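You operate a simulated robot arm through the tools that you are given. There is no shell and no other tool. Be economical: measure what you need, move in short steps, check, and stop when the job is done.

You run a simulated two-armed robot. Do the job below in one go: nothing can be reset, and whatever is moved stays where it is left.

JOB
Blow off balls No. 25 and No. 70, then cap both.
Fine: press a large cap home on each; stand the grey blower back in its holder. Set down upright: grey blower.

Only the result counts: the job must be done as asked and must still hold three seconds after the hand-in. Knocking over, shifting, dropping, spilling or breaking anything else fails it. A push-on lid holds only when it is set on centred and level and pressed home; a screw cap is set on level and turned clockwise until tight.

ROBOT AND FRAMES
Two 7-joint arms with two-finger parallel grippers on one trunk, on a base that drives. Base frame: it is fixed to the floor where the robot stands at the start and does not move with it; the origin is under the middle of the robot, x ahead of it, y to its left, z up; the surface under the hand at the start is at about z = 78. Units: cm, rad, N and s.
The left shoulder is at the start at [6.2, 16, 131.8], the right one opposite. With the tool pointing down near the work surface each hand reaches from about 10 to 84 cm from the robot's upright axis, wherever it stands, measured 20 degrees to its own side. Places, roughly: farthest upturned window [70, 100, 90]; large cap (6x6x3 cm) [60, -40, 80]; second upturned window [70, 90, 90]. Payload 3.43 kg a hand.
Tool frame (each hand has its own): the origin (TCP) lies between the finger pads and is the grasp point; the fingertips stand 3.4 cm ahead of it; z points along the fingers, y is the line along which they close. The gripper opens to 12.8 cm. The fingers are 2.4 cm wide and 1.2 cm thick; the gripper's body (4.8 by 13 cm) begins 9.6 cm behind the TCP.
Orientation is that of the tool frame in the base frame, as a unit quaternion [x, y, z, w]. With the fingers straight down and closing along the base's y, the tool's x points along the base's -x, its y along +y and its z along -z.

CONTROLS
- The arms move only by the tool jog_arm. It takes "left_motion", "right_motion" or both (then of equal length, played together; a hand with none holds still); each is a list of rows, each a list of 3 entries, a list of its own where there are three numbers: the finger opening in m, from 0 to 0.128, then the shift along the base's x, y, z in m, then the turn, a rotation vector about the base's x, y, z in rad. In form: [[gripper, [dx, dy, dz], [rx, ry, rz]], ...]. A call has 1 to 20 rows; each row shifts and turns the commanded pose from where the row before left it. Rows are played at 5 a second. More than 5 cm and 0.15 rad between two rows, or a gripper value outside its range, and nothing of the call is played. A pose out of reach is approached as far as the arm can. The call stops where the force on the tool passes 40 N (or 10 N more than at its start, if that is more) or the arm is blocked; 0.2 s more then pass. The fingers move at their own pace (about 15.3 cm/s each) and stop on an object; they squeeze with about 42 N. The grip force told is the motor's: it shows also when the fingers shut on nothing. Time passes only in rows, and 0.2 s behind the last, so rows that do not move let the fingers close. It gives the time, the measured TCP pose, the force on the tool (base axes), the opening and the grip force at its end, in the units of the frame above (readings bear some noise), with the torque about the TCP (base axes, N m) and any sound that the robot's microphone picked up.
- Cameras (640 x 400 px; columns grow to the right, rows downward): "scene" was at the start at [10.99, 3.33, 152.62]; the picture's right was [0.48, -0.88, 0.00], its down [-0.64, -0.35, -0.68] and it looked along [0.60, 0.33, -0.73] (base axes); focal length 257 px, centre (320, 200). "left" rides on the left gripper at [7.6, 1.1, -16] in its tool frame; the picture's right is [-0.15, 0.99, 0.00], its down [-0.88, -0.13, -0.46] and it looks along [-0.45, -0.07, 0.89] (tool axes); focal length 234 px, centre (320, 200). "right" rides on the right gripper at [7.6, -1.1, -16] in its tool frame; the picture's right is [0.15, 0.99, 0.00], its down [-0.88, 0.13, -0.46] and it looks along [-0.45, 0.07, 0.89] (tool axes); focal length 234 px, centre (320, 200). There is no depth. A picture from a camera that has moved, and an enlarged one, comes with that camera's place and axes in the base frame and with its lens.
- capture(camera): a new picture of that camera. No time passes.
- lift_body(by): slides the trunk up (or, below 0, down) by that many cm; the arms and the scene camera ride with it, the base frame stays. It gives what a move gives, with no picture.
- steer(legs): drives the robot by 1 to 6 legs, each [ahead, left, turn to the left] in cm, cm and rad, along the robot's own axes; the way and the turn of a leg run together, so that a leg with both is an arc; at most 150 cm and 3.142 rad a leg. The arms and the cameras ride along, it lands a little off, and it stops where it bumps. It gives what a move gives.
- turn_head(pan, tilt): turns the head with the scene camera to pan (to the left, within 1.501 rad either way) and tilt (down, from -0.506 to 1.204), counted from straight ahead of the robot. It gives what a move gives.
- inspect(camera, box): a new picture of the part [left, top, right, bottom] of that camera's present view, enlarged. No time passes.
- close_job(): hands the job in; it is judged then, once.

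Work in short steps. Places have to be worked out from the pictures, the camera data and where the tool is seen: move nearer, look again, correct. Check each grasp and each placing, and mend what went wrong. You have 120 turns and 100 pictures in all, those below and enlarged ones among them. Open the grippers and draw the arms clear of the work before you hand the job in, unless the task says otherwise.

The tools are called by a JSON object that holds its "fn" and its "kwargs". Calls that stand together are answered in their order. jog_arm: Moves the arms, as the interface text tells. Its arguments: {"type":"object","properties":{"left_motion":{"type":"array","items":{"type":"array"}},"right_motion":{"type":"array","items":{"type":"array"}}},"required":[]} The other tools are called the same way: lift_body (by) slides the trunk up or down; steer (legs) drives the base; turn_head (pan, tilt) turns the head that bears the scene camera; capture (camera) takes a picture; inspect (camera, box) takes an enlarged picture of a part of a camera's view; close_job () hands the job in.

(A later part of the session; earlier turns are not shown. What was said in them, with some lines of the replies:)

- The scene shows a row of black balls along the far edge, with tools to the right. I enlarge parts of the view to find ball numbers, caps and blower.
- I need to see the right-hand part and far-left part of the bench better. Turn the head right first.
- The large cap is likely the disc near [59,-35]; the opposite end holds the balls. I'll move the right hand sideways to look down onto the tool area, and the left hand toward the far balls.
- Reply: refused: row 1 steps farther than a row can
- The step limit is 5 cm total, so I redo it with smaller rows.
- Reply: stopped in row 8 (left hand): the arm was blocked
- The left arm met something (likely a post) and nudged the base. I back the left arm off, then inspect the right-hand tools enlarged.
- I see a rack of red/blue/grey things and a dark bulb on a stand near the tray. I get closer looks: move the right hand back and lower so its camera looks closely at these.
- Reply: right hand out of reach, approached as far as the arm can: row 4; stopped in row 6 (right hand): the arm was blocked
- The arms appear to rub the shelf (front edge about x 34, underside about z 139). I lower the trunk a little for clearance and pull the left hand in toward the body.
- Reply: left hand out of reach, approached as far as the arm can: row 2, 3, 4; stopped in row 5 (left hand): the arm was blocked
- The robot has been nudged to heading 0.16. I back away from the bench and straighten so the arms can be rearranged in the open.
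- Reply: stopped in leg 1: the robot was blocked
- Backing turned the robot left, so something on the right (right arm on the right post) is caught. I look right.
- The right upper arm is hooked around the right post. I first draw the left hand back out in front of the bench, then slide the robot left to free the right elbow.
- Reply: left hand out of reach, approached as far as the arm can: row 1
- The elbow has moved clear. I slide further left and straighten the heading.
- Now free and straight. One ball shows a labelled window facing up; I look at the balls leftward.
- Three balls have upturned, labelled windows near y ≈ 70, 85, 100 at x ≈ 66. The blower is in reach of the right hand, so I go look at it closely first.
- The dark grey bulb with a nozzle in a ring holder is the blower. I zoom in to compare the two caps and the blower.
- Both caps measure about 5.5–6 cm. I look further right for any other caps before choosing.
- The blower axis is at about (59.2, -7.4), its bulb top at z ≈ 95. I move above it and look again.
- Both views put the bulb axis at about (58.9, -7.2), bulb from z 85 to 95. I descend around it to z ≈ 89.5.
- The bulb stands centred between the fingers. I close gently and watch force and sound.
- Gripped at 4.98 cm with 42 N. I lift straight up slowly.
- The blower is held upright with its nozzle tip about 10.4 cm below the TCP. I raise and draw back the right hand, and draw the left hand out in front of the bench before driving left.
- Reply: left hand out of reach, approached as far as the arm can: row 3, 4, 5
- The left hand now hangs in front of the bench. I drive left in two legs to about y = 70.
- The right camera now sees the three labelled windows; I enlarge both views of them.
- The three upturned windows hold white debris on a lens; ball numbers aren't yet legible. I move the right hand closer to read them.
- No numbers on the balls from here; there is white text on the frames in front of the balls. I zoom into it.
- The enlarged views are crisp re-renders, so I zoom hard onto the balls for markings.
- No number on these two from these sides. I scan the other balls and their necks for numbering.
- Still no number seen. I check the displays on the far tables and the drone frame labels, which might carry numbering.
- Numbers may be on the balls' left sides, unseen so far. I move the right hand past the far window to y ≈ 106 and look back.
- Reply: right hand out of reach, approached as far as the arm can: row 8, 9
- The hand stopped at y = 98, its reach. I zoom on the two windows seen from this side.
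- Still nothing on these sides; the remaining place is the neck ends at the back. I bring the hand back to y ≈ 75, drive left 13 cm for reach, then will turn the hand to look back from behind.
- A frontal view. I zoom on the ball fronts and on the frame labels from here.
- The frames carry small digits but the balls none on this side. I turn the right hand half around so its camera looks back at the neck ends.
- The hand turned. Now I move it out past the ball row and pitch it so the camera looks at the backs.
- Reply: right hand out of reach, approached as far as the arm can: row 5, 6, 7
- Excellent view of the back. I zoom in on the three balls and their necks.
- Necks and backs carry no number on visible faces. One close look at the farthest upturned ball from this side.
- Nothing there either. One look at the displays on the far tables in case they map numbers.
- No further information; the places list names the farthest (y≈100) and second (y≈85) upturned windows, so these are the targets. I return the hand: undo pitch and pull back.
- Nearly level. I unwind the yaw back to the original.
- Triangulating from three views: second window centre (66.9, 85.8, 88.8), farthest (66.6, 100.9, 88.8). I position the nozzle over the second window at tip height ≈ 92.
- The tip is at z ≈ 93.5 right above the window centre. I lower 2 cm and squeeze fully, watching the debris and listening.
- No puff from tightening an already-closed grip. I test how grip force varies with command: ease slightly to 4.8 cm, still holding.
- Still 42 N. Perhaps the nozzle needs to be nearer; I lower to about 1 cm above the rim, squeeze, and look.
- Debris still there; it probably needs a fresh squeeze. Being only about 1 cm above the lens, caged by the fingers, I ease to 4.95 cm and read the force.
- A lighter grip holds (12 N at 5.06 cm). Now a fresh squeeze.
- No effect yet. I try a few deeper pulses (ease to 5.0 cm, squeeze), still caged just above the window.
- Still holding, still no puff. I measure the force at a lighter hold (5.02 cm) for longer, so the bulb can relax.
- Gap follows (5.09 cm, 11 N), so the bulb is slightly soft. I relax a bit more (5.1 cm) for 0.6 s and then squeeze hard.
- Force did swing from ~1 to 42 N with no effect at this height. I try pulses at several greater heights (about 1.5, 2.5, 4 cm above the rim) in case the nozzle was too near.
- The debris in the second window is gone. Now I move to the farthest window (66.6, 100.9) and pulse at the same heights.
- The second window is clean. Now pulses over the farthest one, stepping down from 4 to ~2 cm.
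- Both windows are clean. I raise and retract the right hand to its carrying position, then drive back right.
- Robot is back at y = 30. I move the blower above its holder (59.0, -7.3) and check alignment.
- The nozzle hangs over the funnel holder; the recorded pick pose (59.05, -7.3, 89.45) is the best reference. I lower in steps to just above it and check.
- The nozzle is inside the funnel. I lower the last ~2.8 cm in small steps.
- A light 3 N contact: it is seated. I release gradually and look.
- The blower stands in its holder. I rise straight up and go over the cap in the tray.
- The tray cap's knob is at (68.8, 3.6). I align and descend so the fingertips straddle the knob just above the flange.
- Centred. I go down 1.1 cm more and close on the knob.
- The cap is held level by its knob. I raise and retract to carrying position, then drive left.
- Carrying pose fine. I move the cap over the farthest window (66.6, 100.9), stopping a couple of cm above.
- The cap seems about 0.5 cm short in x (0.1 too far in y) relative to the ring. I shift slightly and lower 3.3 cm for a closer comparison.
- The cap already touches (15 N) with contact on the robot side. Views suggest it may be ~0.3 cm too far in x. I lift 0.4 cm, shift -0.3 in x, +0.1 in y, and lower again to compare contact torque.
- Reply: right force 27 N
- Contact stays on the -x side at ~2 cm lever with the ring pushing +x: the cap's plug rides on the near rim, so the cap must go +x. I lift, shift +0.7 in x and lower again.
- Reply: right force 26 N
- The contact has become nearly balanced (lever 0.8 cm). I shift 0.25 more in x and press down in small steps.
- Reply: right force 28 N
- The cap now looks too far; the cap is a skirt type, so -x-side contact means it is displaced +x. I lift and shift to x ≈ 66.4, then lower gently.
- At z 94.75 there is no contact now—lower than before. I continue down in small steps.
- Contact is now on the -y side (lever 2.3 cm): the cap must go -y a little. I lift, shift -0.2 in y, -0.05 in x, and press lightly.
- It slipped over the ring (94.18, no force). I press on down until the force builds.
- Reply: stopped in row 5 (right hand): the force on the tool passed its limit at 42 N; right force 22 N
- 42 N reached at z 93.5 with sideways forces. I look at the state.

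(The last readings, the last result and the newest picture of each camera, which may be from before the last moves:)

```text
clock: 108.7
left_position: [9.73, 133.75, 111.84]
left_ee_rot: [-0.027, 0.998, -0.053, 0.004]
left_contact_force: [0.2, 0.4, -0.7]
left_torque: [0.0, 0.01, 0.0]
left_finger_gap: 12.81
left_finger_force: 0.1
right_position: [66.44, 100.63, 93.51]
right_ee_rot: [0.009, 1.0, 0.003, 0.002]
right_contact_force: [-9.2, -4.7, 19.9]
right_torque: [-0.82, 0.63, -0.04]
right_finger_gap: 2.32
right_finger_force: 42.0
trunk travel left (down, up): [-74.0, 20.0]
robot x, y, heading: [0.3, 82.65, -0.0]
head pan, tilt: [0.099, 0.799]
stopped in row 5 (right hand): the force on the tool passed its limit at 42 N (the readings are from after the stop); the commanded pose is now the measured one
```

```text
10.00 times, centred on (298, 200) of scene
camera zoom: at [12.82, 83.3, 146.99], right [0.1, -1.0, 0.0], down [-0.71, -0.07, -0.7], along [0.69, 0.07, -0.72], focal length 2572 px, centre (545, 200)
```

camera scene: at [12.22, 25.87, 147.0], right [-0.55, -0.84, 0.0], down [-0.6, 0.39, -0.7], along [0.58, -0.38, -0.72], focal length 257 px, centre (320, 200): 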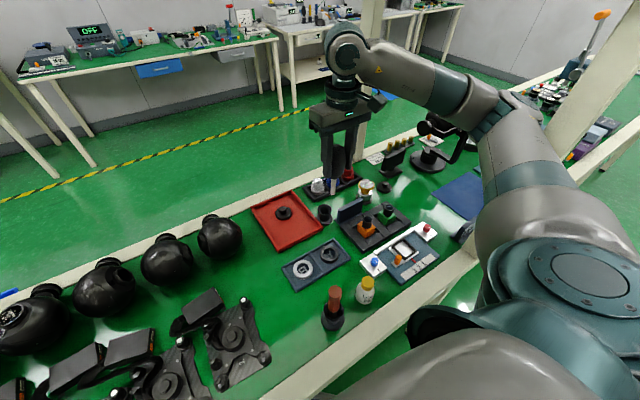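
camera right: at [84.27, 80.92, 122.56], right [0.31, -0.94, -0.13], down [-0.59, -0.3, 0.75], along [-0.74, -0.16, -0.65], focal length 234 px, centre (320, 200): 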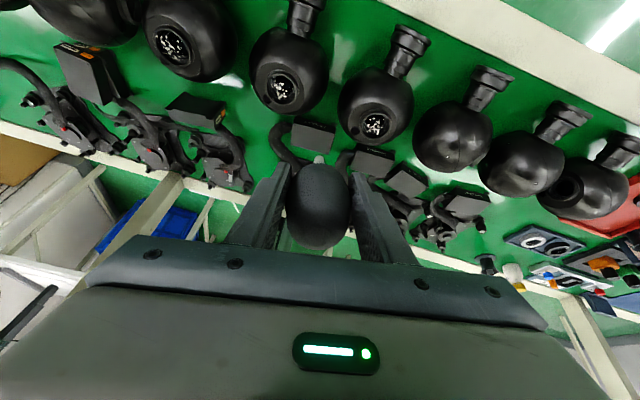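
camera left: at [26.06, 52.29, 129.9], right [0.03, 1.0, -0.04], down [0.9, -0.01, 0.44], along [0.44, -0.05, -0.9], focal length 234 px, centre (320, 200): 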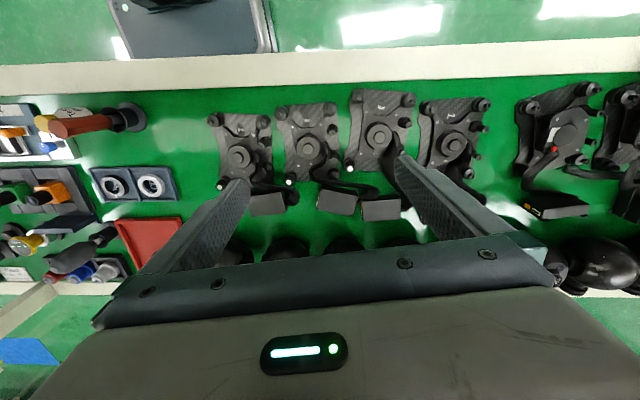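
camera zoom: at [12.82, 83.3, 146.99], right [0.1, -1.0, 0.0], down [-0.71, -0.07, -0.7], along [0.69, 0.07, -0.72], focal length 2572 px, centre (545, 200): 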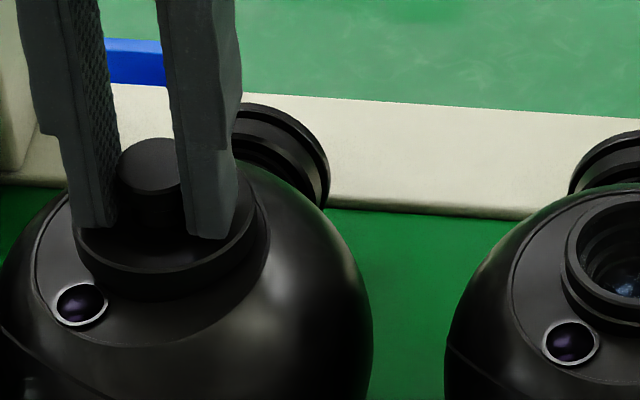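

The cap is down over the ring, fingers close to the flange. I release the knob, rise, close the fingers and press squarely on top of the knob.

{"fn": "jog_arm", "kwargs": {"right_motion": [[0.03, [0, 0, 0.001], [0, 0, 0]], [0.045, [0, 0, 0], [0, 0, 0]], [0.045, [0, 0, 0.02], [0, 0, 0]], [0.045, [0, 0, 0.02], [0, 0, 0]], [0.0, [-0.001, -0.001, 0], [0, 0, 0]], [0.0, [0, 0, 0], [0, 0, 0]], [0.0, [0, 0, -0.01], [0, 0, 0]], [0.0, [0, 0, 0], [0, 0, 0]]]}}

{"fn": "inspect", "kwargs": {"camera": "scene", "box": [270, 180, 325, 220]}}

```text
clock: 110.5
left_position: [9.94, 133.77, 111.85]
left_ee_rot: [-0.025, 0.998, -0.053, 0.003]
left_contact_force: [0.1, -0.4, -0.3]
left_torque: [0.01, -0.02, 0.05]
left_finger_gap: 12.82
left_finger_force: 0.0
right_position: [66.68, 100.55, 96.26]
right_ee_rot: [0.01, 1.0, 0.003, 0.003]
right_contact_force: [-0.6, 0.6, 0.1]
right_torque: [0.03, -0.01, 0.0]
right_finger_gap: 0.0
right_finger_force: 33.2
trunk travel left (down, up): [-74.0, 20.0]
robot x, y, heading: [-0.01, 82.73, 0.005]
head pan, tilt: [0.099, 0.799]
```

```text
10.00 times, centred on (298, 200) of scene
camera zoom: at [13.08, 83.38, 146.99], right [0.1, -1.0, 0.0], down [-0.71, -0.07, -0.7], along [0.69, 0.07, -0.72], focal length 2572 px, centre (545, 200)
```

zoom: 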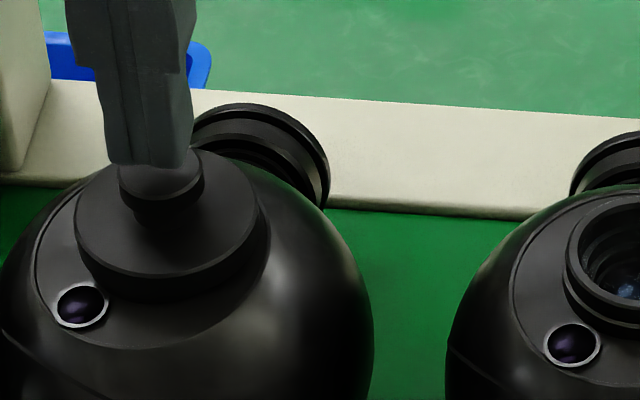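

The cap sits level and centred. Now I press on the knob top in small steps up to the force limit.

{"fn": "jog_arm", "kwargs": {"right_motion": [[0.0, [-0.001, 0, -0.003], [0, 0, 0]], [0.0, [0, 0, -0.003], [0, 0, 0]], [0.0, [0, 0, -0.003], [0, 0, 0]], [0.0, [0, 0, -0.003], [0, 0, 0]], [0.0, [0, 0, -0.003], [0, 0, 0]], [0.0, [0, 0, -0.003], [0, 0, 0]], [0.0, [0, 0, -0.003], [0, 0, 0]]]}}

```text
clock: 112.0
left_position: [9.58, 133.67, 111.81]
left_ee_rot: [-0.027, 0.998, -0.052, 0.005]
left_contact_force: [0.6, -0.3, 0.8]
left_torque: [0.03, 0.02, 0.02]
left_finger_gap: 12.8
left_finger_force: 0.1
right_position: [66.56, 100.46, 95.16]
right_ee_rot: [0.008, 1.0, 0.006, 0.005]
right_contact_force: [-7.8, -2.3, 21.4]
right_torque: [-0.09, 0.32, -0.03]
right_finger_gap: 0.02
right_finger_force: 33.2
trunk travel left (down, up): [-74.0, 20.0]
robot x, y, heading: [0.12, 82.84, 0.003]
head pan, tilt: [0.099, 0.799]
stopped in row 7 (right hand): the force on the tool passed its limit at 43 N (the readings are from after the stop); the commanded pose is now the measured one
```

Stopped at 43 N, z 95.16. I press once more to see whether it goes any lower.

{"fn": "jog_arm", "kwargs": {"right_motion": [[0.0, [0.001, 0, -0.002], [0, 0, 0]], [0.0, [0.001, 0, -0.002], [0, 0, 0]], [0.0, [0, 0, -0.002], [0, 0, 0]], [0.0, [0, 0, -0.002], [0, 0, 0]], [0.0, [0, 0, -0.002], [0, 0, 0]]]}}

{"fn": "jog_arm", "kwargs": {"right_motion": [[0.0, [0, 0, 0.03], [0, 0, 0]], [0.0, [-0.03, 0, 0.03], [0, 0, 0]], [0.0, [-0.04, 0, 0.02], [0, 0, 0]], [0.0, [-0.04, 0, 0], [0, 0, 0]]]}}

{"fn": "inspect", "kwargs": {"camera": "scene", "box": [270, 180, 325, 220]}}

```text
clock: 112.5
left_position: [9.62, 133.82, 111.8]
left_ee_rot: [-0.025, 0.998, -0.053, 0.005]
left_contact_force: [0.6, -0.1, 0.8]
left_torque: [-0.03, 0.03, -0.03]
left_finger_gap: 12.77
left_finger_force: 0.0
right_position: [66.52, 100.82, 95.14]
right_ee_rot: [0.009, 1.0, 0.007, 0.006]
right_contact_force: [-11.1, -2.1, 26.9]
right_torque: [-0.11, 0.49, -0.08]
right_finger_gap: 0.01
right_finger_force: 32.9
trunk travel left (down, up): [-74.0, 20.0]
robot x, y, heading: [0.27, 82.56, 0.004]
head pan, tilt: [0.099, 0.799]
stopped in row 2 (right hand): the force on the tool passed its limit at 42 N (the readings are from after the stop); the commanded pose is now the measured one
```

```text
clock: 113.5
left_position: [9.89, 133.72, 111.85]
left_ee_rot: [-0.026, 0.998, -0.053, 0.004]
left_contact_force: [-0.2, 0.3, 0.4]
left_torque: [0.0, 0.03, 0.0]
left_finger_gap: 12.81
left_finger_force: 0.0
right_position: [55.94, 100.77, 102.71]
right_ee_rot: [0.009, 1.0, 0.004, 0.006]
right_contact_force: [0.0, -0.1, -0.7]
right_torque: [0.05, -0.01, -0.03]
right_finger_gap: 0.01
right_finger_force: 33.1
trunk travel left (down, up): [-74.0, 20.0]
robot x, y, heading: [0.1, 82.55, -0.004]
head pan, tilt: [0.099, 0.799]
```

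```text
10.00 times, centred on (298, 200) of scene
camera zoom: at [13.02, 83.37, 147.0], right [0.1, -1.0, 0.0], down [-0.71, -0.07, -0.7], along [0.69, 0.07, -0.72], focal length 2572 px, centre (545, 200)
```

zoom: 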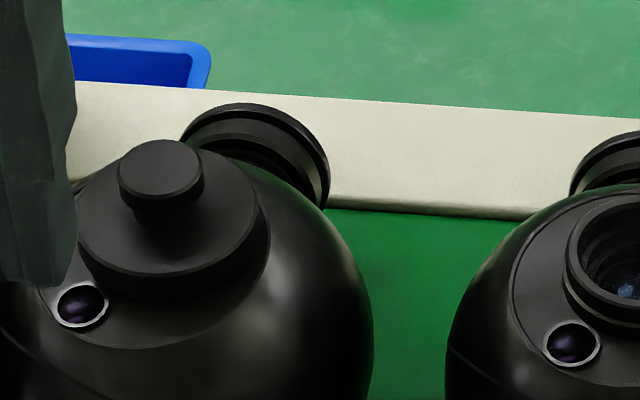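

The first cap is seated level. Now I retract the hand and drive right to y ≈ 20 to fetch the second cap.

{"fn": "jog_arm", "kwargs": {"right_motion": [[0.0, [-0.006, -0.045, 0.02], [0, 0, 0]], [0.0, [-0.006, -0.045, 0], [0, 0, 0]], [0.0, [-0.006, -0.045, 0], [0, 0, 0]], [0.0, [-0.006, -0.045, 0], [0, 0, 0]], [0.0, [-0.006, -0.045, 0], [0, 0, 0]], [0.0, [-0.006, -0.045, 0], [0, 0, 0]], [0.0, [-0.006, -0.045, 0], [0, 0, 0]], [0.0, [-0.006, -0.045, 0], [0, 0, 0]], [0.0, [-0.006, -0.045, 0], [0, 0, 0]], [0.0, [-0.006, -0.045, 0], [0, 0, 0]], [0.0, [0, -0.045, 0], [0, 0, 0]], [0.0, [0, -0.045, 0], [0, 0, 0]], [0.06, [0, 0, 0], [0, 0, 0]]]}}

{"fn": "steer", "kwargs": {"legs": [[0, -62, 0]]}}

{"fn": "turn_head", "kwargs": {"pan": -0.6, "tilt": 0.8}}

```text
clock: 116.3
left_position: [9.93, 133.79, 111.81]
left_ee_rot: [-0.026, 0.998, -0.053, 0.003]
left_contact_force: [0.2, 0.8, 0.2]
left_torque: [0.0, 0.06, 0.04]
left_finger_gap: 12.8
left_finger_force: 0.0
right_position: [50.01, 46.86, 104.94]
right_ee_rot: [0.009, 1.0, 0.006, 0.006]
right_contact_force: [0.9, -0.2, -0.6]
right_torque: [-0.06, -0.01, 0.04]
right_finger_gap: 5.97
right_finger_force: 0.1
trunk travel left (down, up): [-74.0, 20.0]
robot x, y, heading: [0.23, 82.75, 0.002]
head pan, tilt: [0.099, 0.799]
```

```text
clock: 119.8
left_position: [9.66, 69.97, 111.27]
left_ee_rot: [-0.056, 0.997, -0.055, -0.007]
left_contact_force: [2.3, 1.5, 0.5]
left_torque: [-0.03, 0.26, -0.07]
left_finger_gap: 12.79
left_finger_force: 0.1
right_position: [54.5, -13.96, 104.04]
right_ee_rot: [-0.023, 1.0, 0.003, -0.006]
right_contact_force: [0.7, -0.4, -1.0]
right_torque: [0.08, 0.04, -0.01]
right_finger_gap: 6.0
right_finger_force: 0.1
trunk travel left (down, up): [-74.0, 20.0]
robot x, y, heading: [0.4, 17.9, 0.055]
head pan, tilt: [0.099, 0.799]
```

```text
clock: 120.9
left_position: [7.92, 69.62, 111.54]
left_ee_rot: [-0.062, 0.997, -0.056, -0.002]
left_contact_force: [0.3, -0.2, -0.4]
left_torque: [-0.01, 0.04, 0.0]
left_finger_gap: 12.8
left_finger_force: 0.0
right_position: [54.2, -13.35, 104.35]
right_ee_rot: [-0.031, 1.0, 0.004, 0.0]
right_contact_force: [-0.9, 1.6, 0.8]
right_torque: [0.01, -0.03, -0.01]
right_finger_gap: 6.01
right_finger_force: 0.0
trunk travel left (down, up): [-74.0, 20.0]
robot x, y, heading: [0.37, 17.57, 0.074]
head pan, tilt: [-0.6, 0.799]
```

The right arm seems to be leaning on the right post again (heading 0.07). I back off left 10 cm and straighten, then look.

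{"fn": "steer", "kwargs": {"legs": [[0, 9, 0], [0, 2, -0.074]]}}

{"fn": "capture", "kwargs": {"camera": "scene"}}

```text
clock: 122.4
left_position: [7.62, 78.74, 111.91]
left_ee_rot: [-0.044, 0.998, -0.053, 0.004]
left_contact_force: [-0.1, 1.5, 0.8]
left_torque: [0.01, -0.02, 0.01]
left_finger_gap: 12.81
left_finger_force: 0.0
right_position: [50.93, -5.82, 104.85]
right_ee_rot: [-0.016, 1.0, 0.006, 0.006]
right_contact_force: [-0.7, -0.6, 0.5]
right_torque: [-0.02, 0.03, -0.01]
right_finger_gap: 6.0
right_finger_force: 0.1
trunk travel left (down, up): [-74.0, 20.0]
robot x, y, heading: [-0.05, 27.61, 0.039]
head pan, tilt: [-0.6, 0.799]
stopped in leg 2: the robot was blocked; the commanded pose is now the measured one
```

```text
11 pictures are left
camera scene: at [11.54, 23.22, 146.98], right [-0.53, -0.84, 0.0], down [-0.61, 0.38, -0.7], along [0.59, -0.37, -0.72], focal length 257 px, centre (320, 200)
```

scene: 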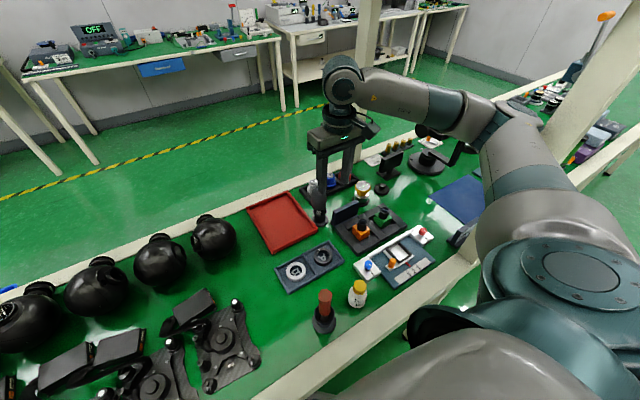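

The elbow rides close to the right post at about (30,-30). Extended reach from a robot place at about (5, 36) keeps the elbow clear. I drive there.

{"fn": "steer", "kwargs": {"legs": [[0, 9, 0], [4.5, 0, -0.039]]}}

{"fn": "jog_arm", "kwargs": {"right_motion": [[0.06, [0.01, -0.045, 0], [0, 0, 0]], [0.06, [0.01, -0.045, 0], [0, 0, 0]], [0.06, [0.005, -0.045, 0], [0, 0, 0]], [0.06, [0.0, -0.045, 0], [0, 0, 0]], [0.06, [0.0, -0.045, 0], [0, 0, 0]], [0.06, [0.0, -0.045, 0], [0, 0, 0]], [0.06, [0, 0, 0], [0, 0, 0]]]}}

```text
clock: 124.0
left_position: [13.52, 87.42, 111.76]
left_ee_rot: [-0.023, 0.998, -0.054, 0.005]
left_contact_force: [-0.4, -0.5, -0.4]
left_torque: [0.01, -0.02, 0.0]
left_finger_gap: 12.79
left_finger_force: 0.1
right_position: [53.37, 1.06, 105.08]
right_ee_rot: [0.007, 1.0, 0.007, 0.009]
right_contact_force: [0.4, 0.4, -0.8]
right_torque: [-0.01, 0.02, 0.01]
right_finger_gap: 5.98
right_finger_force: 0.0
trunk travel left (down, up): [-74.0, 20.0]
robot x, y, heading: [3.66, 36.47, -0.004]
head pan, tilt: [-0.6, 0.799]
```

```text
clock: 125.6
left_position: [13.33, 87.47, 111.81]
left_ee_rot: [-0.023, 0.998, -0.053, 0.004]
left_contact_force: [-0.4, 0.8, 0.3]
left_torque: [-0.02, -0.01, -0.01]
left_finger_gap: 12.81
left_finger_force: 0.0
right_position: [55.62, -25.94, 105.0]
right_ee_rot: [0.006, 1.0, 0.008, 0.009]
right_contact_force: [-0.3, -0.6, 0.7]
right_torque: [-0.04, 0.0, 0.01]
right_finger_gap: 6.01
right_finger_force: 0.0
trunk travel left (down, up): [-74.0, 20.0]
robot x, y, heading: [4.0, 36.31, -0.004]
head pan, tilt: [-0.6, 0.799]
```

Reaching well. I continue to above the second cap and look with the wrist camera.

{"fn": "jog_arm", "kwargs": {"right_motion": [[0.06, [0.012, -0.03, -0.02], [0, 0, 0]], [0.06, [0.012, -0.03, -0.02], [0, 0, 0]], [0.06, [0.011, -0.027, -0.02], [0, 0, 0]], [0.06, [0, 0, 0], [0, 0, 0]]]}}

{"fn": "inspect", "kwargs": {"camera": "right", "box": [220, 60, 420, 240]}}

```text
clock: 126.6
left_position: [13.52, 87.44, 111.78]
left_ee_rot: [-0.023, 0.998, -0.053, 0.005]
left_contact_force: [0.8, 0.1, 0.0]
left_torque: [-0.01, 0.01, 0.04]
left_finger_gap: 12.78
left_finger_force: 0.1
right_position: [56.42, -27.37, 104.07]
right_ee_rot: [0.006, 1.0, 0.007, 0.008]
right_contact_force: [-1.0, 0.3, -0.2]
right_torque: [-0.01, 0.03, -0.05]
right_finger_gap: 6.02
right_finger_force: 0.1
right hand out of reach, approached as far as the arm can: row 1, 2, 3
trunk travel left (down, up): [-74.0, 20.0]
robot x, y, heading: [3.79, 36.27, -0.007]
head pan, tilt: [-0.6, 0.799]
```

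```text
2.22 times, centred on (320, 150) of right
camera zoom: at [48.34, -28.68, 119.88], right [-0.13, 0.99, 0.01], down [0.87, 0.11, 0.47], along [0.47, 0.07, -0.88], focal length 520 px, centre (320, 311)
```

zoom: 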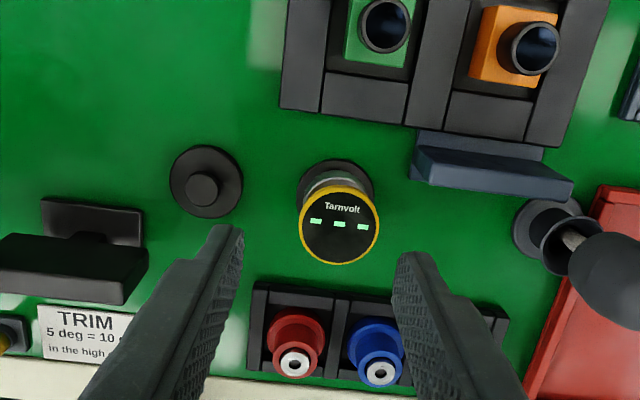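

The arm is at full extension, so its elbow has little bulge now. The cap is at about (59.6, -35.3); I shift the base 8 cm right and 2 ahead.

{"fn": "steer", "kwargs": {"legs": [[2, -9, 0]]}}

{"fn": "inspect", "kwargs": {"camera": "right", "box": [220, 60, 420, 240]}}

```text
clock: 127.7
left_position: [13.71, 85.04, 111.02]
left_ee_rot: [-0.024, 0.998, -0.063, 0.008]
left_contact_force: [0.0, -0.7, 0.0]
left_torque: [-0.01, 0.01, 0.02]
left_finger_gap: 12.8
left_finger_force: 0.1
right_position: [56.89, -29.52, 105.77]
right_ee_rot: [0.004, 1.0, -0.002, 0.011]
right_contact_force: [-0.4, 0.3, -0.2]
right_torque: [0.01, 0.01, 0.02]
right_finger_gap: 6.01
right_finger_force: 0.1
trunk travel left (down, up): [-74.0, 20.0]
robot x, y, heading: [5.26, 31.47, -0.002]
head pan, tilt: [-0.6, 0.799]
stopped in leg 1: the robot was blocked; the commanded pose is now the measured one
```

```text
2.22 times, centred on (320, 150) of right
camera zoom: at [48.94, -30.68, 121.58], right [-0.14, 0.99, -0.01], down [0.87, 0.13, 0.47], along [0.47, 0.06, -0.88], focal length 520 px, centre (320, 311)
```

zoom: 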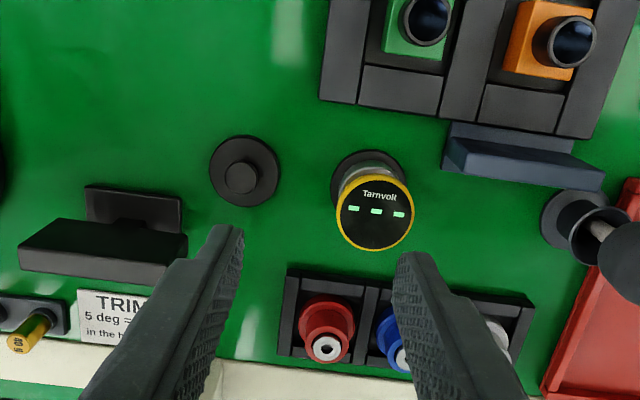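

Blocked after 4 cm. I need to see what touches; one scene picture toward the right arm.

{"fn": "turn_head", "kwargs": {"pan": -1.0, "tilt": 0.75}}

{"fn": "capture", "kwargs": {"camera": "scene"}}

```text
clock: 128.6
left_position: [14.35, 85.03, 110.56]
left_ee_rot: [-0.021, 0.998, -0.067, 0.006]
left_contact_force: [0.3, -0.1, -1.0]
left_torque: [0.01, 0.04, 0.0]
left_finger_gap: 12.78
left_finger_force: 0.1
right_position: [56.84, -29.72, 105.46]
right_ee_rot: [0.005, 1.0, -0.003, 0.008]
right_contact_force: [0.2, -0.8, -0.1]
right_torque: [-0.01, 0.03, 0.01]
right_finger_gap: 6.01
right_finger_force: 0.1
trunk travel left (down, up): [-74.0, 20.0]
robot x, y, heading: [4.66, 31.52, -0.015]
head pan, tilt: [-1.0, 0.75]
```

```text
8 pictures are left
camera scene: at [13.38, 27.97, 147.61], right [-0.85, -0.53, 0.01], down [-0.36, 0.56, -0.75], along [0.39, -0.64, -0.66], focal length 257 px, centre (320, 200)
```

scene: 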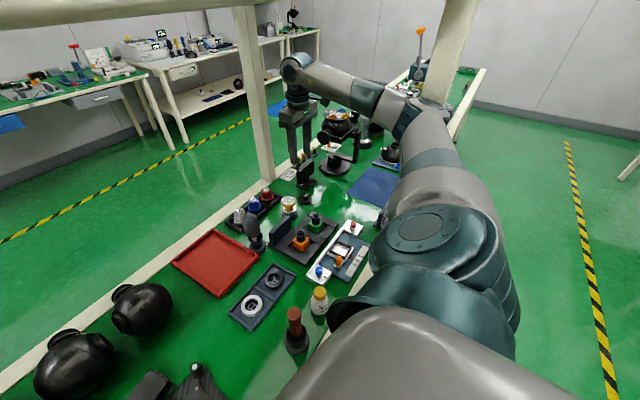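

The elbow presses the post from inside this bay. The cap lies right behind that post, so I'll reach it from the right-hand bay instead: shift left, back straight out of the bay.

{"fn": "steer", "kwargs": {"legs": [[0, 6, 0.015], [-52, 0, 0]]}}

```text
clock: 132.2
left_position: [-38.59, 87.79, 111.64]
left_ee_rot: [-0.034, 0.998, -0.053, 0.004]
left_contact_force: [0.5, 0.3, -0.3]
left_torque: [-0.02, 0.01, 0.02]
left_finger_gap: 12.79
left_finger_force: 0.1
right_position: [6.86, -25.55, 103.4]
right_ee_rot: [-0.008, 1.0, 0.011, 0.004]
right_contact_force: [-0.7, -0.5, -0.4]
right_torque: [-0.03, -0.02, 0.0]
right_finger_gap: 6.03
right_finger_force: 0.1
trunk travel left (down, up): [-74.0, 20.0]
robot x, y, heading: [-47.3, 36.72, 0.017]
head pan, tilt: [-1.0, 0.75]
```

Out of the bay. In the open I swing the right hand in front of the robot.

{"fn": "jog_arm", "kwargs": {"right_motion": [[0.06, [-0.008, 0.043, 0.005], [0, 0, 0]], [0.06, [-0.008, 0.043, 0.005], [0, 0, 0]], [0.06, [-0.008, 0.043, 0.005], [0, 0, 0]], [0.06, [-0.008, 0.043, 0.005], [0, 0, 0]], [0.06, [-0.008, 0.043, 0], [0, 0, 0]], [0.06, [-0.008, 0.043, 0], [0, 0, 0]], [0.06, [-0.008, 0.043, 0], [0, 0, 0]], [0.06, [-0.008, 0.043, 0], [0, 0, 0]], [0.06, [-0.008, 0.043, 0], [0, 0, 0]], [0.06, [-0.008, 0.043, 0], [0, 0, 0]], [0.06, [-0.008, 0.043, 0], [0, 0, 0]], [0.06, [-0.008, 0.043, 0], [0, 0, 0]], [0.06, [-0.008, 0.043, 0], [0, 0, 0]], [0.06, [-0.008, 0.043, 0], [0, 0, 0]], [0.06, [0, 0, 0], [0, 0, 0]]]}}

{"fn": "steer", "kwargs": {"legs": [[0, -97, -0.017]]}}

{"fn": "turn_head", "kwargs": {"pan": 0.0, "tilt": 0.55}}

{"fn": "capture", "kwargs": {"camera": "scene"}}

```text
clock: 135.4
left_position: [-38.67, 87.77, 111.87]
left_ee_rot: [-0.034, 0.998, -0.053, 0.005]
left_contact_force: [-0.1, -0.5, -1.2]
left_torque: [0.03, 0.01, 0.03]
left_finger_gap: 12.81
left_finger_force: 0.1
right_position: [-4.24, 34.6, 105.28]
right_ee_rot: [-0.008, 1.0, 0.011, 0.006]
right_contact_force: [0.2, -0.5, 0.6]
right_torque: [0.03, -0.01, 0.03]
right_finger_gap: 5.99
right_finger_force: 0.1
trunk travel left (down, up): [-74.0, 20.0]
robot x, y, heading: [-47.45, 37.03, 0.018]
head pan, tilt: [-1.0, 0.75]
```

```text
clock: 140.4
left_position: [-36.95, -9.29, 111.8]
left_ee_rot: [-0.023, 0.998, -0.054, 0.004]
left_contact_force: [-0.5, 0.4, -0.3]
left_torque: [0.03, 0.01, 0.01]
left_finger_gap: 12.79
left_finger_force: 0.1
right_position: [-3.67, -63.16, 105.32]
right_ee_rot: [0.003, 1.0, 0.01, 0.005]
right_contact_force: [-0.7, 0.2, -0.6]
right_torque: [0.0, -0.01, -0.01]
right_finger_gap: 6.01
right_finger_force: 0.0
trunk travel left (down, up): [-74.0, 20.0]
robot x, y, heading: [-46.99, -60.64, 0.001]
head pan, tilt: [-1.0, 0.75]
```

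```text
clock: 141.7
left_position: [-36.87, -9.38, 111.89]
left_ee_rot: [-0.023, 0.998, -0.053, 0.003]
left_contact_force: [0.2, -0.2, 0.0]
left_torque: [0.02, 0.0, 0.0]
left_finger_gap: 12.78
left_finger_force: 0.0
right_position: [-3.71, -63.31, 105.29]
right_ee_rot: [0.003, 1.0, 0.01, 0.006]
right_contact_force: [-0.1, 0.1, 0.2]
right_torque: [0.0, 0.0, 0.0]
right_finger_gap: 5.99
right_finger_force: 0.0
trunk travel left (down, up): [-74.0, 20.0]
robot x, y, heading: [-46.61, -59.9, -0.004]
head pan, tilt: [0.0, 0.55]
```

```text
7 pictures are left
camera scene: at [-32.85, -60.4, 149.13], right [0.0, -1.0, 0.0], down [-0.52, 0.0, -0.85], along [0.85, 0.0, -0.52], focal length 257 px, centre (320, 200)
```

scene: 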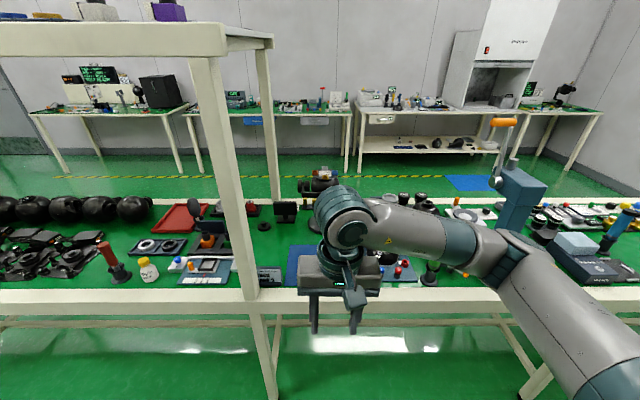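

Clear view: the front post ends the shelf here, and the space right of it is open above the bench. I drive ahead 43 cm, then 13 left.

{"fn": "steer", "kwargs": {"legs": [[43, 0, 0], [0, 12, 0]]}}

```text
clock: 145.2
left_position: [4.84, -0.77, 111.83]
left_ee_rot: [-0.008, 0.998, -0.054, 0.004]
left_contact_force: [-0.8, 0.0, 0.1]
left_torque: [-0.02, -0.01, -0.02]
left_finger_gap: 12.8
left_finger_force: 0.1
right_position: [36.53, -55.74, 105.47]
right_ee_rot: [0.018, 1.0, 0.01, 0.006]
right_contact_force: [-0.4, -0.1, 1.0]
right_torque: [-0.02, -0.04, -0.02]
right_finger_gap: 6.0
right_finger_force: 0.1
trunk travel left (down, up): [-74.0, 20.0]
robot x, y, heading: [-6.17, -51.59, -0.033]
head pan, tilt: [0.0, 0.55]
stopped in leg 2: the robot was blocked; the commanded pose is now the measured one
```

Slightly short but within reach. I bring the hand round behind the post and over the cap, then look.

{"fn": "jog_arm", "kwargs": {"right_motion": [[0.06, [0.03, 0.03, 0], [0, 0, 0]], [0.06, [0.03, 0.03, 0], [0, 0, 0]], [0.06, [0, 0.045, 0], [0, 0, 0]], [0.06, [0, 0.045, 0], [0, 0, 0]], [0.06, [0, 0.045, 0], [0, 0, 0]], [0.06, [0.043, 0, 0], [0, 0, 0]], [0.06, [0.043, 0, 0], [0, 0, 0]], [0.06, [0.043, 0, 0], [0, 0, 0]], [0.06, [0.043, 0.006, 0], [0, 0, 0]], [0.06, [0, 0, -0.03], [0, 0, 0]], [0.06, [0, 0, 0], [0, 0, 0]]]}}

{"fn": "inspect", "kwargs": {"camera": "right", "box": [220, 60, 420, 240]}}

```text
clock: 147.6
left_position: [5.19, -0.81, 111.82]
left_ee_rot: [-0.008, 0.999, -0.053, 0.003]
left_contact_force: [0.3, -0.2, 0.2]
left_torque: [0.03, 0.0, -0.01]
left_finger_gap: 12.79
left_finger_force: 0.0
right_position: [59.57, -35.44, 102.1]
right_ee_rot: [0.019, 1.0, 0.01, 0.004]
right_contact_force: [0.8, -0.2, -0.5]
right_torque: [0.0, -0.02, 0.01]
right_finger_gap: 5.97
right_finger_force: 0.1
trunk travel left (down, up): [-74.0, 20.0]
robot x, y, heading: [-6.33, -51.22, -0.035]
head pan, tilt: [0.0, 0.55]
```

```text
2.22 times, centred on (320, 150) of right
camera zoom: at [51.8, -36.78, 118.04], right [-0.11, 0.99, 0.02], down [0.88, 0.09, 0.47], along [0.46, 0.07, -0.88], focal length 520 px, centre (320, 311)
```

zoom: 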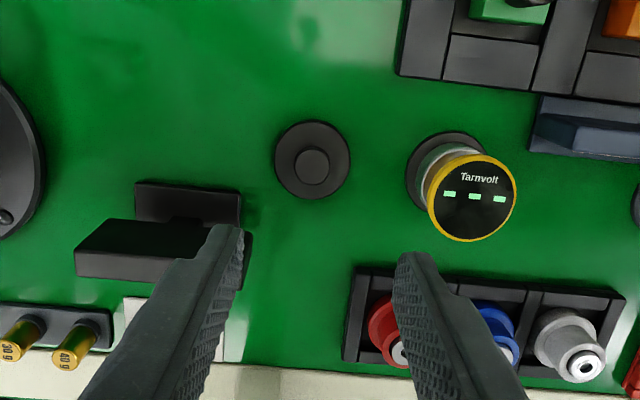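

The cap is at (59.7, -35.7); the monitor stand is near the left finger, so I narrow the opening to 4.5 cm and descend onto the knob.

{"fn": "jog_arm", "kwargs": {"right_motion": [[0.045, [0.001, -0.0025, -0.04], [0, 0, 0]], [0.045, [0, 0, -0.045], [0, 0, 0]], [0.045, [0, 0, -0.045], [0, 0, 0]], [0.045, [0, 0, -0.03], [0, 0, 0]], [0.045, [0, 0, -0.015], [0, 0, 0]], [0.045, [0, 0, -0.008], [0, 0, 0]], [0.045, [0, 0, 0], [0, 0, 0]]]}}

{"fn": "inspect", "kwargs": {"camera": "right", "box": [240, 80, 400, 200]}}

```text
clock: 149.2
left_position: [5.19, -0.79, 111.78]
left_ee_rot: [-0.008, 0.999, -0.053, 0.003]
left_contact_force: [0.0, 0.4, 0.1]
left_torque: [0.01, 0.02, 0.01]
left_finger_gap: 12.81
left_finger_force: 0.1
right_position: [59.8, -35.92, 84.12]
right_ee_rot: [0.019, 1.0, 0.01, 0.005]
right_contact_force: [0.2, 0.0, 0.2]
right_torque: [-0.01, -0.02, 0.01]
right_finger_gap: 4.5
right_finger_force: 0.1
trunk travel left (down, up): [-74.0, 20.0]
robot x, y, heading: [-6.33, -51.58, -0.036]
head pan, tilt: [0.0, 0.55]
```

```text
3.33 times, centred on (320, 140) of right
camera zoom: at [52.13, -37.1, 99.96], right [-0.11, 0.99, 0.02], down [0.88, 0.09, 0.47], along [0.46, 0.07, -0.88], focal length 781 px, centre (320, 400)
```

zoom: 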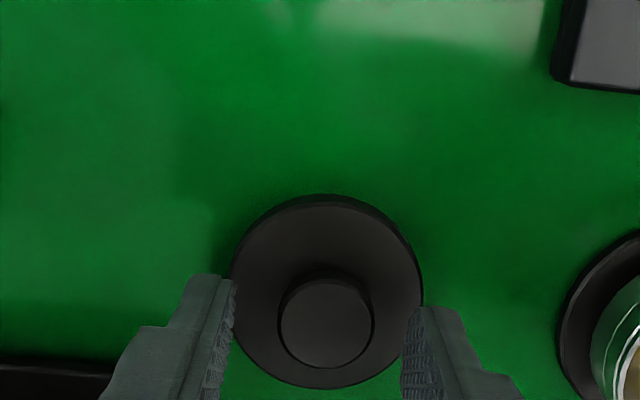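

Centred. I go 0.6 cm lower, close on the knob and lift.

{"fn": "jog_arm", "kwargs": {"right_motion": [[0.045, [0, 0, -0.006], [0, 0, 0]], [0.03, [0, 0, 0], [0, 0, 0]], [0.01, [0, 0, 0], [0, 0, 0]], [0.01, [0, 0, 0], [0, 0, 0]]]}}

{"fn": "jog_arm", "kwargs": {"right_motion": [[0.01, [0, 0, 0.03], [0, 0, 0]], [0.01, [0, 0, 0.045], [0, 0, 0]], [0.01, [0, 0, 0.045], [0, 0, 0]], [0.01, [0, 0, 0.045], [0, 0, 0]], [0.01, [0, 0, 0.045], [0, 0, 0]], [0.01, [0, 0, 0], [0, 0, 0]]]}}

```text
clock: 150.2
left_position: [5.13, -0.73, 111.89]
left_ee_rot: [-0.009, 0.999, -0.053, 0.003]
left_contact_force: [0.1, 0.4, -0.6]
left_torque: [0.01, 0.0, 0.0]
left_finger_gap: 12.79
left_finger_force: 0.0
right_position: [60.09, -35.78, 83.4]
right_ee_rot: [0.018, 1.0, 0.011, 0.005]
right_contact_force: [-1.0, -0.7, 0.3]
right_torque: [-0.01, 0.0, -0.06]
right_finger_gap: 2.3
right_finger_force: 41.8
trunk travel left (down, up): [-74.0, 20.0]
robot x, y, heading: [-6.09, -51.74, -0.03]
head pan, tilt: [0.0, 0.55]
```

```text
clock: 151.6
left_position: [5.18, -0.73, 111.92]
left_ee_rot: [-0.008, 0.999, -0.054, 0.002]
left_contact_force: [0.3, 0.1, -0.4]
left_torque: [0.01, 0.02, -0.01]
left_finger_gap: 12.78
left_finger_force: 0.1
right_position: [60.14, -35.76, 104.11]
right_ee_rot: [0.018, 1.0, 0.011, 0.004]
right_contact_force: [0.4, 0.3, 0.0]
right_torque: [-0.02, 0.0, -0.02]
right_finger_gap: 2.31
right_finger_force: 41.9
trunk travel left (down, up): [-74.0, 20.0]
robot x, y, heading: [-6.16, -51.33, -0.032]
head pan, tilt: [0.0, 0.55]
```

Cap two is held. I level the small tilt, retrace the path out from behind the post, and then back off.

{"fn": "jog_arm", "kwargs": {"right_motion": [[0.01, [-0.044, 0, 0.01], [-0.018, 0.006, 0]], [0.01, [-0.044, 0, 0], [0, 0, 0]], [0.01, [-0.044, 0, 0], [0, 0, 0]], [0.01, [-0.044, 0, 0], [0, 0, 0]], [0.01, [0, -0.045, 0], [0, 0, 0]], [0.01, [0, -0.045, 0], [0, 0, 0]], [0.01, [0, -0.045, 0], [0, 0, 0]], [0.01, [-0.02, -0.04, 0], [0, 0, 0]], [0.01, [-0.02, -0.04, 0], [0, 0, 0]], [0.01, [0, 0, 0], [0, 0, 0]]]}}

{"fn": "steer", "kwargs": {"legs": [[-44, -2, 0], [0, 0, 0.032]]}}

```text
clock: 153.8
left_position: [5.12, -0.68, 111.77]
left_ee_rot: [-0.009, 0.999, -0.053, 0.002]
left_contact_force: [-0.5, -0.3, -0.3]
left_torque: [0.02, 0.02, 0.0]
left_finger_gap: 12.79
left_finger_force: 0.0
right_position: [38.39, -57.24, 105.32]
right_ee_rot: [0.018, 1.0, 0.001, 0.003]
right_contact_force: [-0.1, 0.1, -0.5]
right_torque: [-0.05, 0.01, 0.0]
right_finger_gap: 2.3
right_finger_force: 42.0
trunk travel left (down, up): [-74.0, 20.0]
robot x, y, heading: [-6.35, -51.46, -0.037]
head pan, tilt: [0.0, 0.55]
```

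```text
clock: 156.9
left_position: [-40.37, -0.93, 111.97]
left_ee_rot: [-0.023, 0.998, -0.052, 0.002]
left_contact_force: [0.3, -0.5, 0.2]
left_torque: [0.03, 0.02, -0.01]
left_finger_gap: 12.82
left_finger_force: 0.0
right_position: [-5.63, -56.61, 105.27]
right_ee_rot: [0.006, 1.0, 0.002, 0.002]
right_contact_force: [-0.7, 0.2, 0.5]
right_torque: [-0.01, 0.02, 0.02]
right_finger_gap: 2.33
right_finger_force: 42.5
trunk travel left (down, up): [-74.0, 20.0]
robot x, y, heading: [-50.66, -51.89, -0.008]
head pan, tilt: [0.0, 0.55]
```

Now drive left 122 cm in the aisle, then ahead into the middle bay.

{"fn": "steer", "kwargs": {"legs": [[0, 122, 0.008], [50, 0, 0]]}}

{"fn": "turn_head", "kwargs": {"pan": 0.1, "tilt": 0.8}}

```text
clock: 165.6
left_position: [10.49, 121.93, 111.75]
left_ee_rot: [-0.021, 0.998, -0.053, 0.003]
left_contact_force: [0.1, -0.1, -0.6]
left_torque: [-0.01, 0.02, 0.03]
left_finger_gap: 12.81
left_finger_force: 0.1
right_position: [44.97, 66.19, 105.4]
right_ee_rot: [0.008, 1.0, 0.001, 0.003]
right_contact_force: [0.1, -0.4, 0.0]
right_torque: [0.01, -0.01, 0.01]
right_finger_gap: 2.33
right_finger_force: 42.0
trunk travel left (down, up): [-74.0, 20.0]
robot x, y, heading: [0.2, 71.13, -0.008]
head pan, tilt: [0.0, 0.55]
```

```text
clock: 166.4
left_position: [10.55, 121.82, 111.86]
left_ee_rot: [-0.021, 0.998, -0.052, 0.004]
left_contact_force: [-0.4, 0.7, -0.3]
left_torque: [0.03, 0.01, -0.02]
left_finger_gap: 12.82
left_finger_force: 0.1
right_position: [45.15, 66.21, 105.34]
right_ee_rot: [0.008, 1.0, 0.001, 0.002]
right_contact_force: [-0.1, -0.8, 0.1]
right_torque: [-0.02, 0.03, -0.01]
right_finger_gap: 2.33
right_finger_force: 42.0
trunk travel left (down, up): [-74.0, 20.0]
robot x, y, heading: [0.5, 71.09, -0.012]
head pan, tilt: [0.099, 0.799]
```

I move over the second window, aiming at (66.85, 85.6), stopping about 1.5 cm above contact.

{"fn": "jog_arm", "kwargs": {"right_motion": [[0.01, [0.031, 0.0277, 0], [0, 0, 0]], [0.01, [0.031, 0.0277, 0], [0, 0, 0]], [0.01, [0.031, 0.0277, 0], [0, 0, 0]], [0.01, [0.031, 0.0277, 0], [0, 0, 0]], [0.01, [0.031, 0.0277, 0], [0, 0, 0]], [0.01, [0.031, 0.0277, 0], [0, 0, 0]], [0.01, [0.031, 0.0277, 0], [0, 0, 0]], [0.01, [0, 0, -0.04], [0, 0, 0]], [0.01, [0, 0, -0.045], [0, 0, 0]], [0.01, [0, 0, 0], [0, 0, 0]]]}}

{"fn": "inspect", "kwargs": {"camera": "scene", "box": [255, 170, 345, 230]}}

```text
clock: 168.6
left_position: [10.32, 122.1, 111.81]
left_ee_rot: [-0.02, 0.998, -0.052, 0.004]
left_contact_force: [-0.6, -0.2, -0.4]
left_torque: [-0.01, -0.02, 0.01]
left_finger_gap: 12.79
left_finger_force: 0.1
right_position: [66.79, 85.15, 97.03]
right_ee_rot: [0.007, 1.0, 0.0, 0.002]
right_contact_force: [-0.1, -1.5, -0.4]
right_torque: [0.02, -0.03, 0.03]
right_finger_gap: 2.33
right_finger_force: 41.4
trunk travel left (down, up): [-74.0, 20.0]
robot x, y, heading: [0.1, 71.01, -0.013]
head pan, tilt: [0.099, 0.799]
```

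```text
6.67 times, centred on (300, 200) of scene
camera zoom: at [13.14, 71.76, 147.0], right [0.09, -1.0, 0.0], down [-0.71, -0.06, -0.7], along [0.69, 0.06, -0.72], focal length 1715 px, centre (453, 200)
```

zoom: 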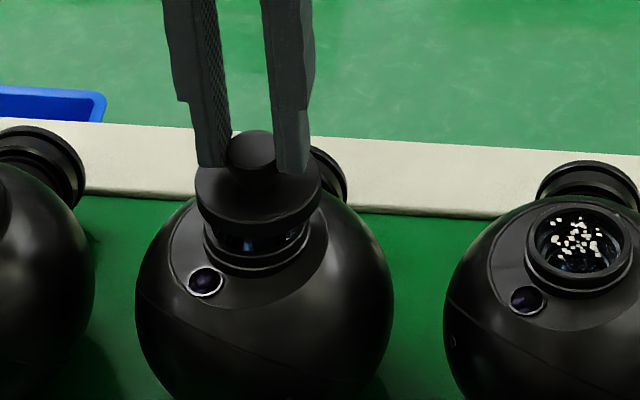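

The cap is about 0.25 cm short in y. I shift +0.3 y and lower until light contact.

{"fn": "jog_arm", "kwargs": {"right_motion": [[0.01, [0, 0.003, -0.01], [0, 0, 0]], [0.01, [0, 0, -0.008], [0, 0, 0]], [0.01, [0, 0, -0.003], [0, 0, 0]], [0.01, [0, 0, -0.002], [0, 0, 0]], [0.01, [0, 0, 0], [0, 0, 0]]]}}

```text
clock: 169.8
left_position: [10.38, 121.89, 111.88]
left_ee_rot: [-0.02, 0.998, -0.053, 0.005]
left_contact_force: [0.4, 0.1, -0.4]
left_torque: [-0.01, -0.06, -0.01]
left_finger_gap: 12.79
left_finger_force: 0.0
right_position: [66.74, 85.69, 94.98]
right_ee_rot: [0.008, 1.0, 0.003, 0.005]
right_contact_force: [4.4, -0.1, 22.4]
right_torque: [-0.03, -0.86, 0.06]
right_finger_gap: 2.3
right_finger_force: 42.6
trunk travel left (down, up): [-74.0, 20.0]
robot x, y, heading: [0.52, 71.15, -0.014]
head pan, tilt: [0.099, 0.799]
```

Contact is on the +x side, so the cap sits too far toward -x; y is balanced. I lift, shift +0.35 in x, and lower again.

{"fn": "jog_arm", "kwargs": {"right_motion": [[0.01, [0, 0, 0.008], [0, 0, 0]], [0.01, [0.0035, 0, 0], [0, 0, 0]], [0.01, [0, 0, -0.006], [0, 0, 0]], [0.01, [0, 0, -0.003], [0, 0, 0]], [0.01, [0, 0, 0], [0, 0, 0]]]}}

```text
clock: 171.0
left_position: [10.51, 122.02, 111.76]
left_ee_rot: [-0.02, 0.998, -0.053, 0.003]
left_contact_force: [0.2, -1.1, -0.1]
left_torque: [-0.02, 0.01, -0.06]
left_finger_gap: 12.81
left_finger_force: 0.1
right_position: [66.95, 85.91, 94.34]
right_ee_rot: [0.008, 1.0, 0.001, 0.001]
right_contact_force: [-1.6, -0.6, -2.1]
right_torque: [-0.07, 0.14, -0.05]
right_finger_gap: 2.33
right_finger_force: 41.9
trunk travel left (down, up): [-74.0, 20.0]
robot x, y, heading: [0.3, 70.91, -0.011]
head pan, tilt: [0.099, 0.799]
```

It slipped over the ring (94.34, no force). I press down.

{"fn": "jog_arm", "kwargs": {"right_motion": [[0.01, [0, 0, -0.003], [0, 0, 0]], [0.01, [0, 0, -0.003], [0, 0, 0]], [0.01, [0, 0, -0.003], [0, 0, 0]], [0.01, [0, 0, -0.003], [0, 0, 0]], [0.01, [0, 0, -0.003], [0, 0, 0]], [0.01, [0, 0, -0.003], [0, 0, 0]]]}}

{"fn": "inspect", "kwargs": {"camera": "scene", "box": [270, 185, 325, 225]}}

```text
clock: 172.4
left_position: [10.25, 121.86, 111.84]
left_ee_rot: [-0.019, 0.998, -0.054, 0.004]
left_contact_force: [0.0, 0.1, 0.2]
left_torque: [-0.03, -0.01, 0.02]
left_finger_gap: 12.78
left_finger_force: 0.1
right_position: [66.84, 85.97, 93.52]
right_ee_rot: [0.007, 1.0, 0.002, 0.004]
right_contact_force: [-10.9, -5.3, 19.3]
right_torque: [-0.57, 0.66, -0.06]
right_finger_gap: 2.33
right_finger_force: 41.8
trunk travel left (down, up): [-74.0, 20.0]
robot x, y, heading: [0.2, 70.98, -0.016]
head pan, tilt: [0.099, 0.799]
stopped in row 6 (right hand): the force on the tool passed its limit at 42 N (the readings are from after the stop); the commanded pose is now the measured one
```

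```text
10.00 times, centred on (298, 205) of scene
camera zoom: at [12.9, 71.58, 147.0], right [0.09, -1.0, 0.0], down [-0.71, -0.06, -0.7], along [0.7, 0.06, -0.72], focal length 2572 px, centre (545, 150)
```

zoom: 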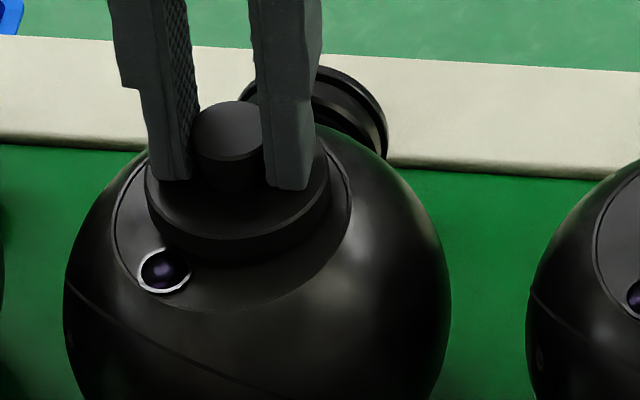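

Same final height (93.5) as the first cap. I release, rise, close the fingers and press on the knob top.

{"fn": "jog_arm", "kwargs": {"right_motion": [[0.03, [0, 0, 0.001], [0, 0, 0]], [0.045, [0, 0, 0], [0, 0, 0]], [0.045, [0, 0, 0.02], [0, 0, 0]], [0.045, [0, 0, 0.02], [0, 0, 0]], [0.0, [0, -0.001, 0], [0, 0, 0]], [0.0, [0, 0, 0], [0, 0, 0]], [0.0, [0, 0, -0.01], [0, 0, 0]], [0.0, [0, 0, -0.004], [0, 0, 0]], [0.0, [0, 0, -0.003], [0, 0, 0]], [0.0, [0, 0, -0.003], [0, 0, 0]], [0.0, [0, 0, -0.003], [0, 0, 0]], [0.0, [0, 0, -0.003], [0, 0, 0]], [0.0, [0, 0, -0.003], [0, 0, 0]], [0.0, [0, 0, -0.003], [0, 0, 0]]]}}

```text
clock: 175.1
left_position: [10.38, 121.82, 111.86]
left_ee_rot: [-0.02, 0.998, -0.053, 0.004]
left_contact_force: [0.2, -0.3, 0.1]
left_torque: [0.02, 0.01, -0.02]
left_finger_gap: 12.79
left_finger_force: 0.1
right_position: [67.19, 86.12, 95.21]
right_ee_rot: [0.007, 1.0, 0.006, 0.008]
right_contact_force: [-8.6, -2.1, 22.6]
right_torque: [-0.08, 0.51, -0.03]
right_finger_gap: 0.02
right_finger_force: 33.0
trunk travel left (down, up): [-74.0, 20.0]
robot x, y, heading: [0.71, 71.16, -0.01]
head pan, tilt: [0.099, 0.799]
stopped in row 13 (right hand): the force on the tool passed its limit at 43 N (the readings are from after the stop); the commanded pose is now the measured one
```

Pressed to 43 N at 95.2, same as the first. I retract and check both caps.

{"fn": "jog_arm", "kwargs": {"right_motion": [[0.0, [0, 0, 0.03], [0, 0, 0]], [0.0, [-0.02, 0, 0.04], [0, 0, 0]], [0.0, [-0.04, -0.02, 0.02], [0, 0, 0]], [0.0, [-0.04, -0.02, 0], [0, 0, 0]], [0.0, [-0.04, -0.02, 0], [0, 0, 0]], [0.0, [-0.04, -0.02, 0], [0, 0, 0]], [0.1, [0, -0.04, 0], [0, 0, 0]], [0.1, [0, -0.04, 0], [0, 0, 0]]]}}

{"fn": "inspect", "kwargs": {"camera": "scene", "box": [220, 165, 360, 245]}}

```text
clock: 176.9
left_position: [10.5, 121.77, 112.02]
left_ee_rot: [-0.02, 0.998, -0.052, 0.005]
left_contact_force: [0.6, -0.3, 0.3]
left_torque: [0.01, -0.04, 0.0]
left_finger_gap: 12.81
left_finger_force: 0.1
right_position: [49.31, 69.74, 103.81]
right_ee_rot: [0.008, 1.0, 0.005, 0.007]
right_contact_force: [-0.5, -0.2, -0.3]
right_torque: [0.02, -0.04, 0.02]
right_finger_gap: 10.01
right_finger_force: 0.0
trunk travel left (down, up): [-74.0, 20.0]
robot x, y, heading: [0.37, 70.87, -0.008]
head pan, tilt: [0.099, 0.799]
```

```text
4.57 times, centred on (290, 205) of scene
camera zoom: at [13.17, 71.44, 147.0], right [0.09, -1.0, 0.0], down [-0.71, -0.06, -0.7], along [0.69, 0.06, -0.72], focal length 1176 px, centre (457, 177)
```

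zoom: 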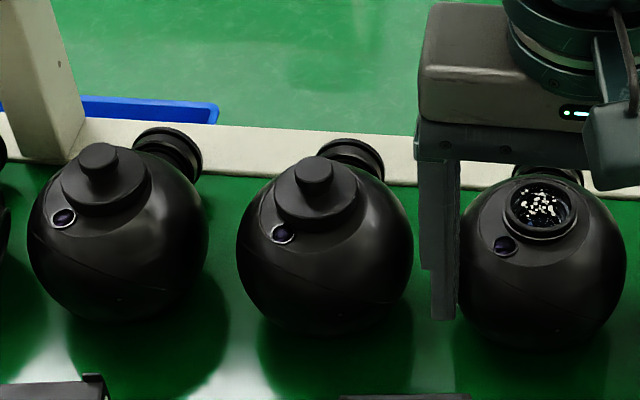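

Both caps sit level and home, and the third ball is untouched. I back the robot out of the bay to clear the work.

{"fn": "steer", "kwargs": {"legs": [[-48, 0, 0]]}}

{"fn": "turn_head", "kwargs": {"pan": -0.6, "tilt": 0.5}}

{"fn": "capture", "kwargs": {"camera": "scene"}}

```text
clock: 179.8
left_position: [-36.64, 122.57, 111.88]
left_ee_rot: [-0.013, 0.998, -0.053, 0.003]
left_contact_force: [0.4, -0.3, -0.1]
left_torque: [0.01, 0.03, -0.01]
left_finger_gap: 12.81
left_finger_force: 0.1
right_position: [1.6, 70.2, 103.8]
right_ee_rot: [0.014, 1.0, 0.005, 0.007]
right_contact_force: [-0.5, 0.1, -0.5]
right_torque: [-0.01, -0.02, 0.01]
right_finger_gap: 9.98
right_finger_force: 0.0
trunk travel left (down, up): [-74.0, 20.0]
robot x, y, heading: [-47.45, 71.93, -0.02]
head pan, tilt: [0.099, 0.799]
```

```text
clock: 180.8
left_position: [-36.57, 122.55, 111.75]
left_ee_rot: [-0.013, 0.999, -0.053, 0.004]
left_contact_force: [0.0, -0.3, 0.0]
left_torque: [0.01, 0.04, -0.01]
left_finger_gap: 12.77
left_finger_force: 0.0
right_position: [1.57, 70.15, 103.78]
right_ee_rot: [0.014, 1.0, 0.004, 0.007]
right_contact_force: [-0.8, -0.2, -0.6]
right_torque: [0.01, 0.0, 0.02]
right_finger_gap: 10.0
right_finger_force: 0.1
trunk travel left (down, up): [-74.0, 20.0]
robot x, y, heading: [-47.48, 71.99, -0.021]
head pan, tilt: [-0.6, 0.499]
```

```text
1 pictures are left
camera scene: at [-35.17, 66.47, 149.59], right [-0.58, -0.81, 0.0], down [-0.39, 0.28, -0.88], along [0.71, -0.51, -0.48], focal length 257 px, centre (320, 200)
```

scene: 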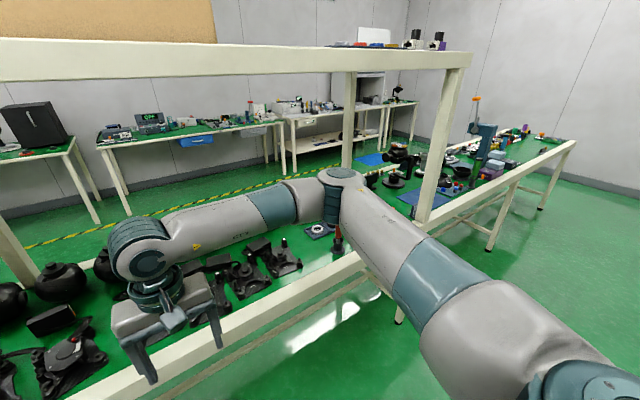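

The arms are clear of the bench, both grippers are open, both windows are capped, and the blower is back in its holder. I hand in the job.

{"fn": "close_job", "kwargs": {}}

```text
The job is handed in.
```

I blew off and capped two balls, but I could not confirm they are No. 25 and No. 70. I found no numbers on any face of the balls I could see. I chose the farthest upturned window (y ≈ 101) and the second one (y ≈ 86) because they are the two on your places list. A third upturned ball (y ≈ 71) also has debris; I left it as it was.

- **Windows:** the debris was gone from both after blowing, as the pictures show.
- **Caps:** a large cap sits level on each ring, pressed down to about 43 N. No click was heard on either.
- **Grey blower:** I took the dark grey bulb to be the grey blower. It is upright in its funnel holder; I last saw it there before fetching the second cap.
- **Contact:** the arms touched the bench posts and the base bumped a few times while moving. I saw nothing knocked over, but not every spot was checked again at the end.

Both grippers are open and the arms are clear of the bench.
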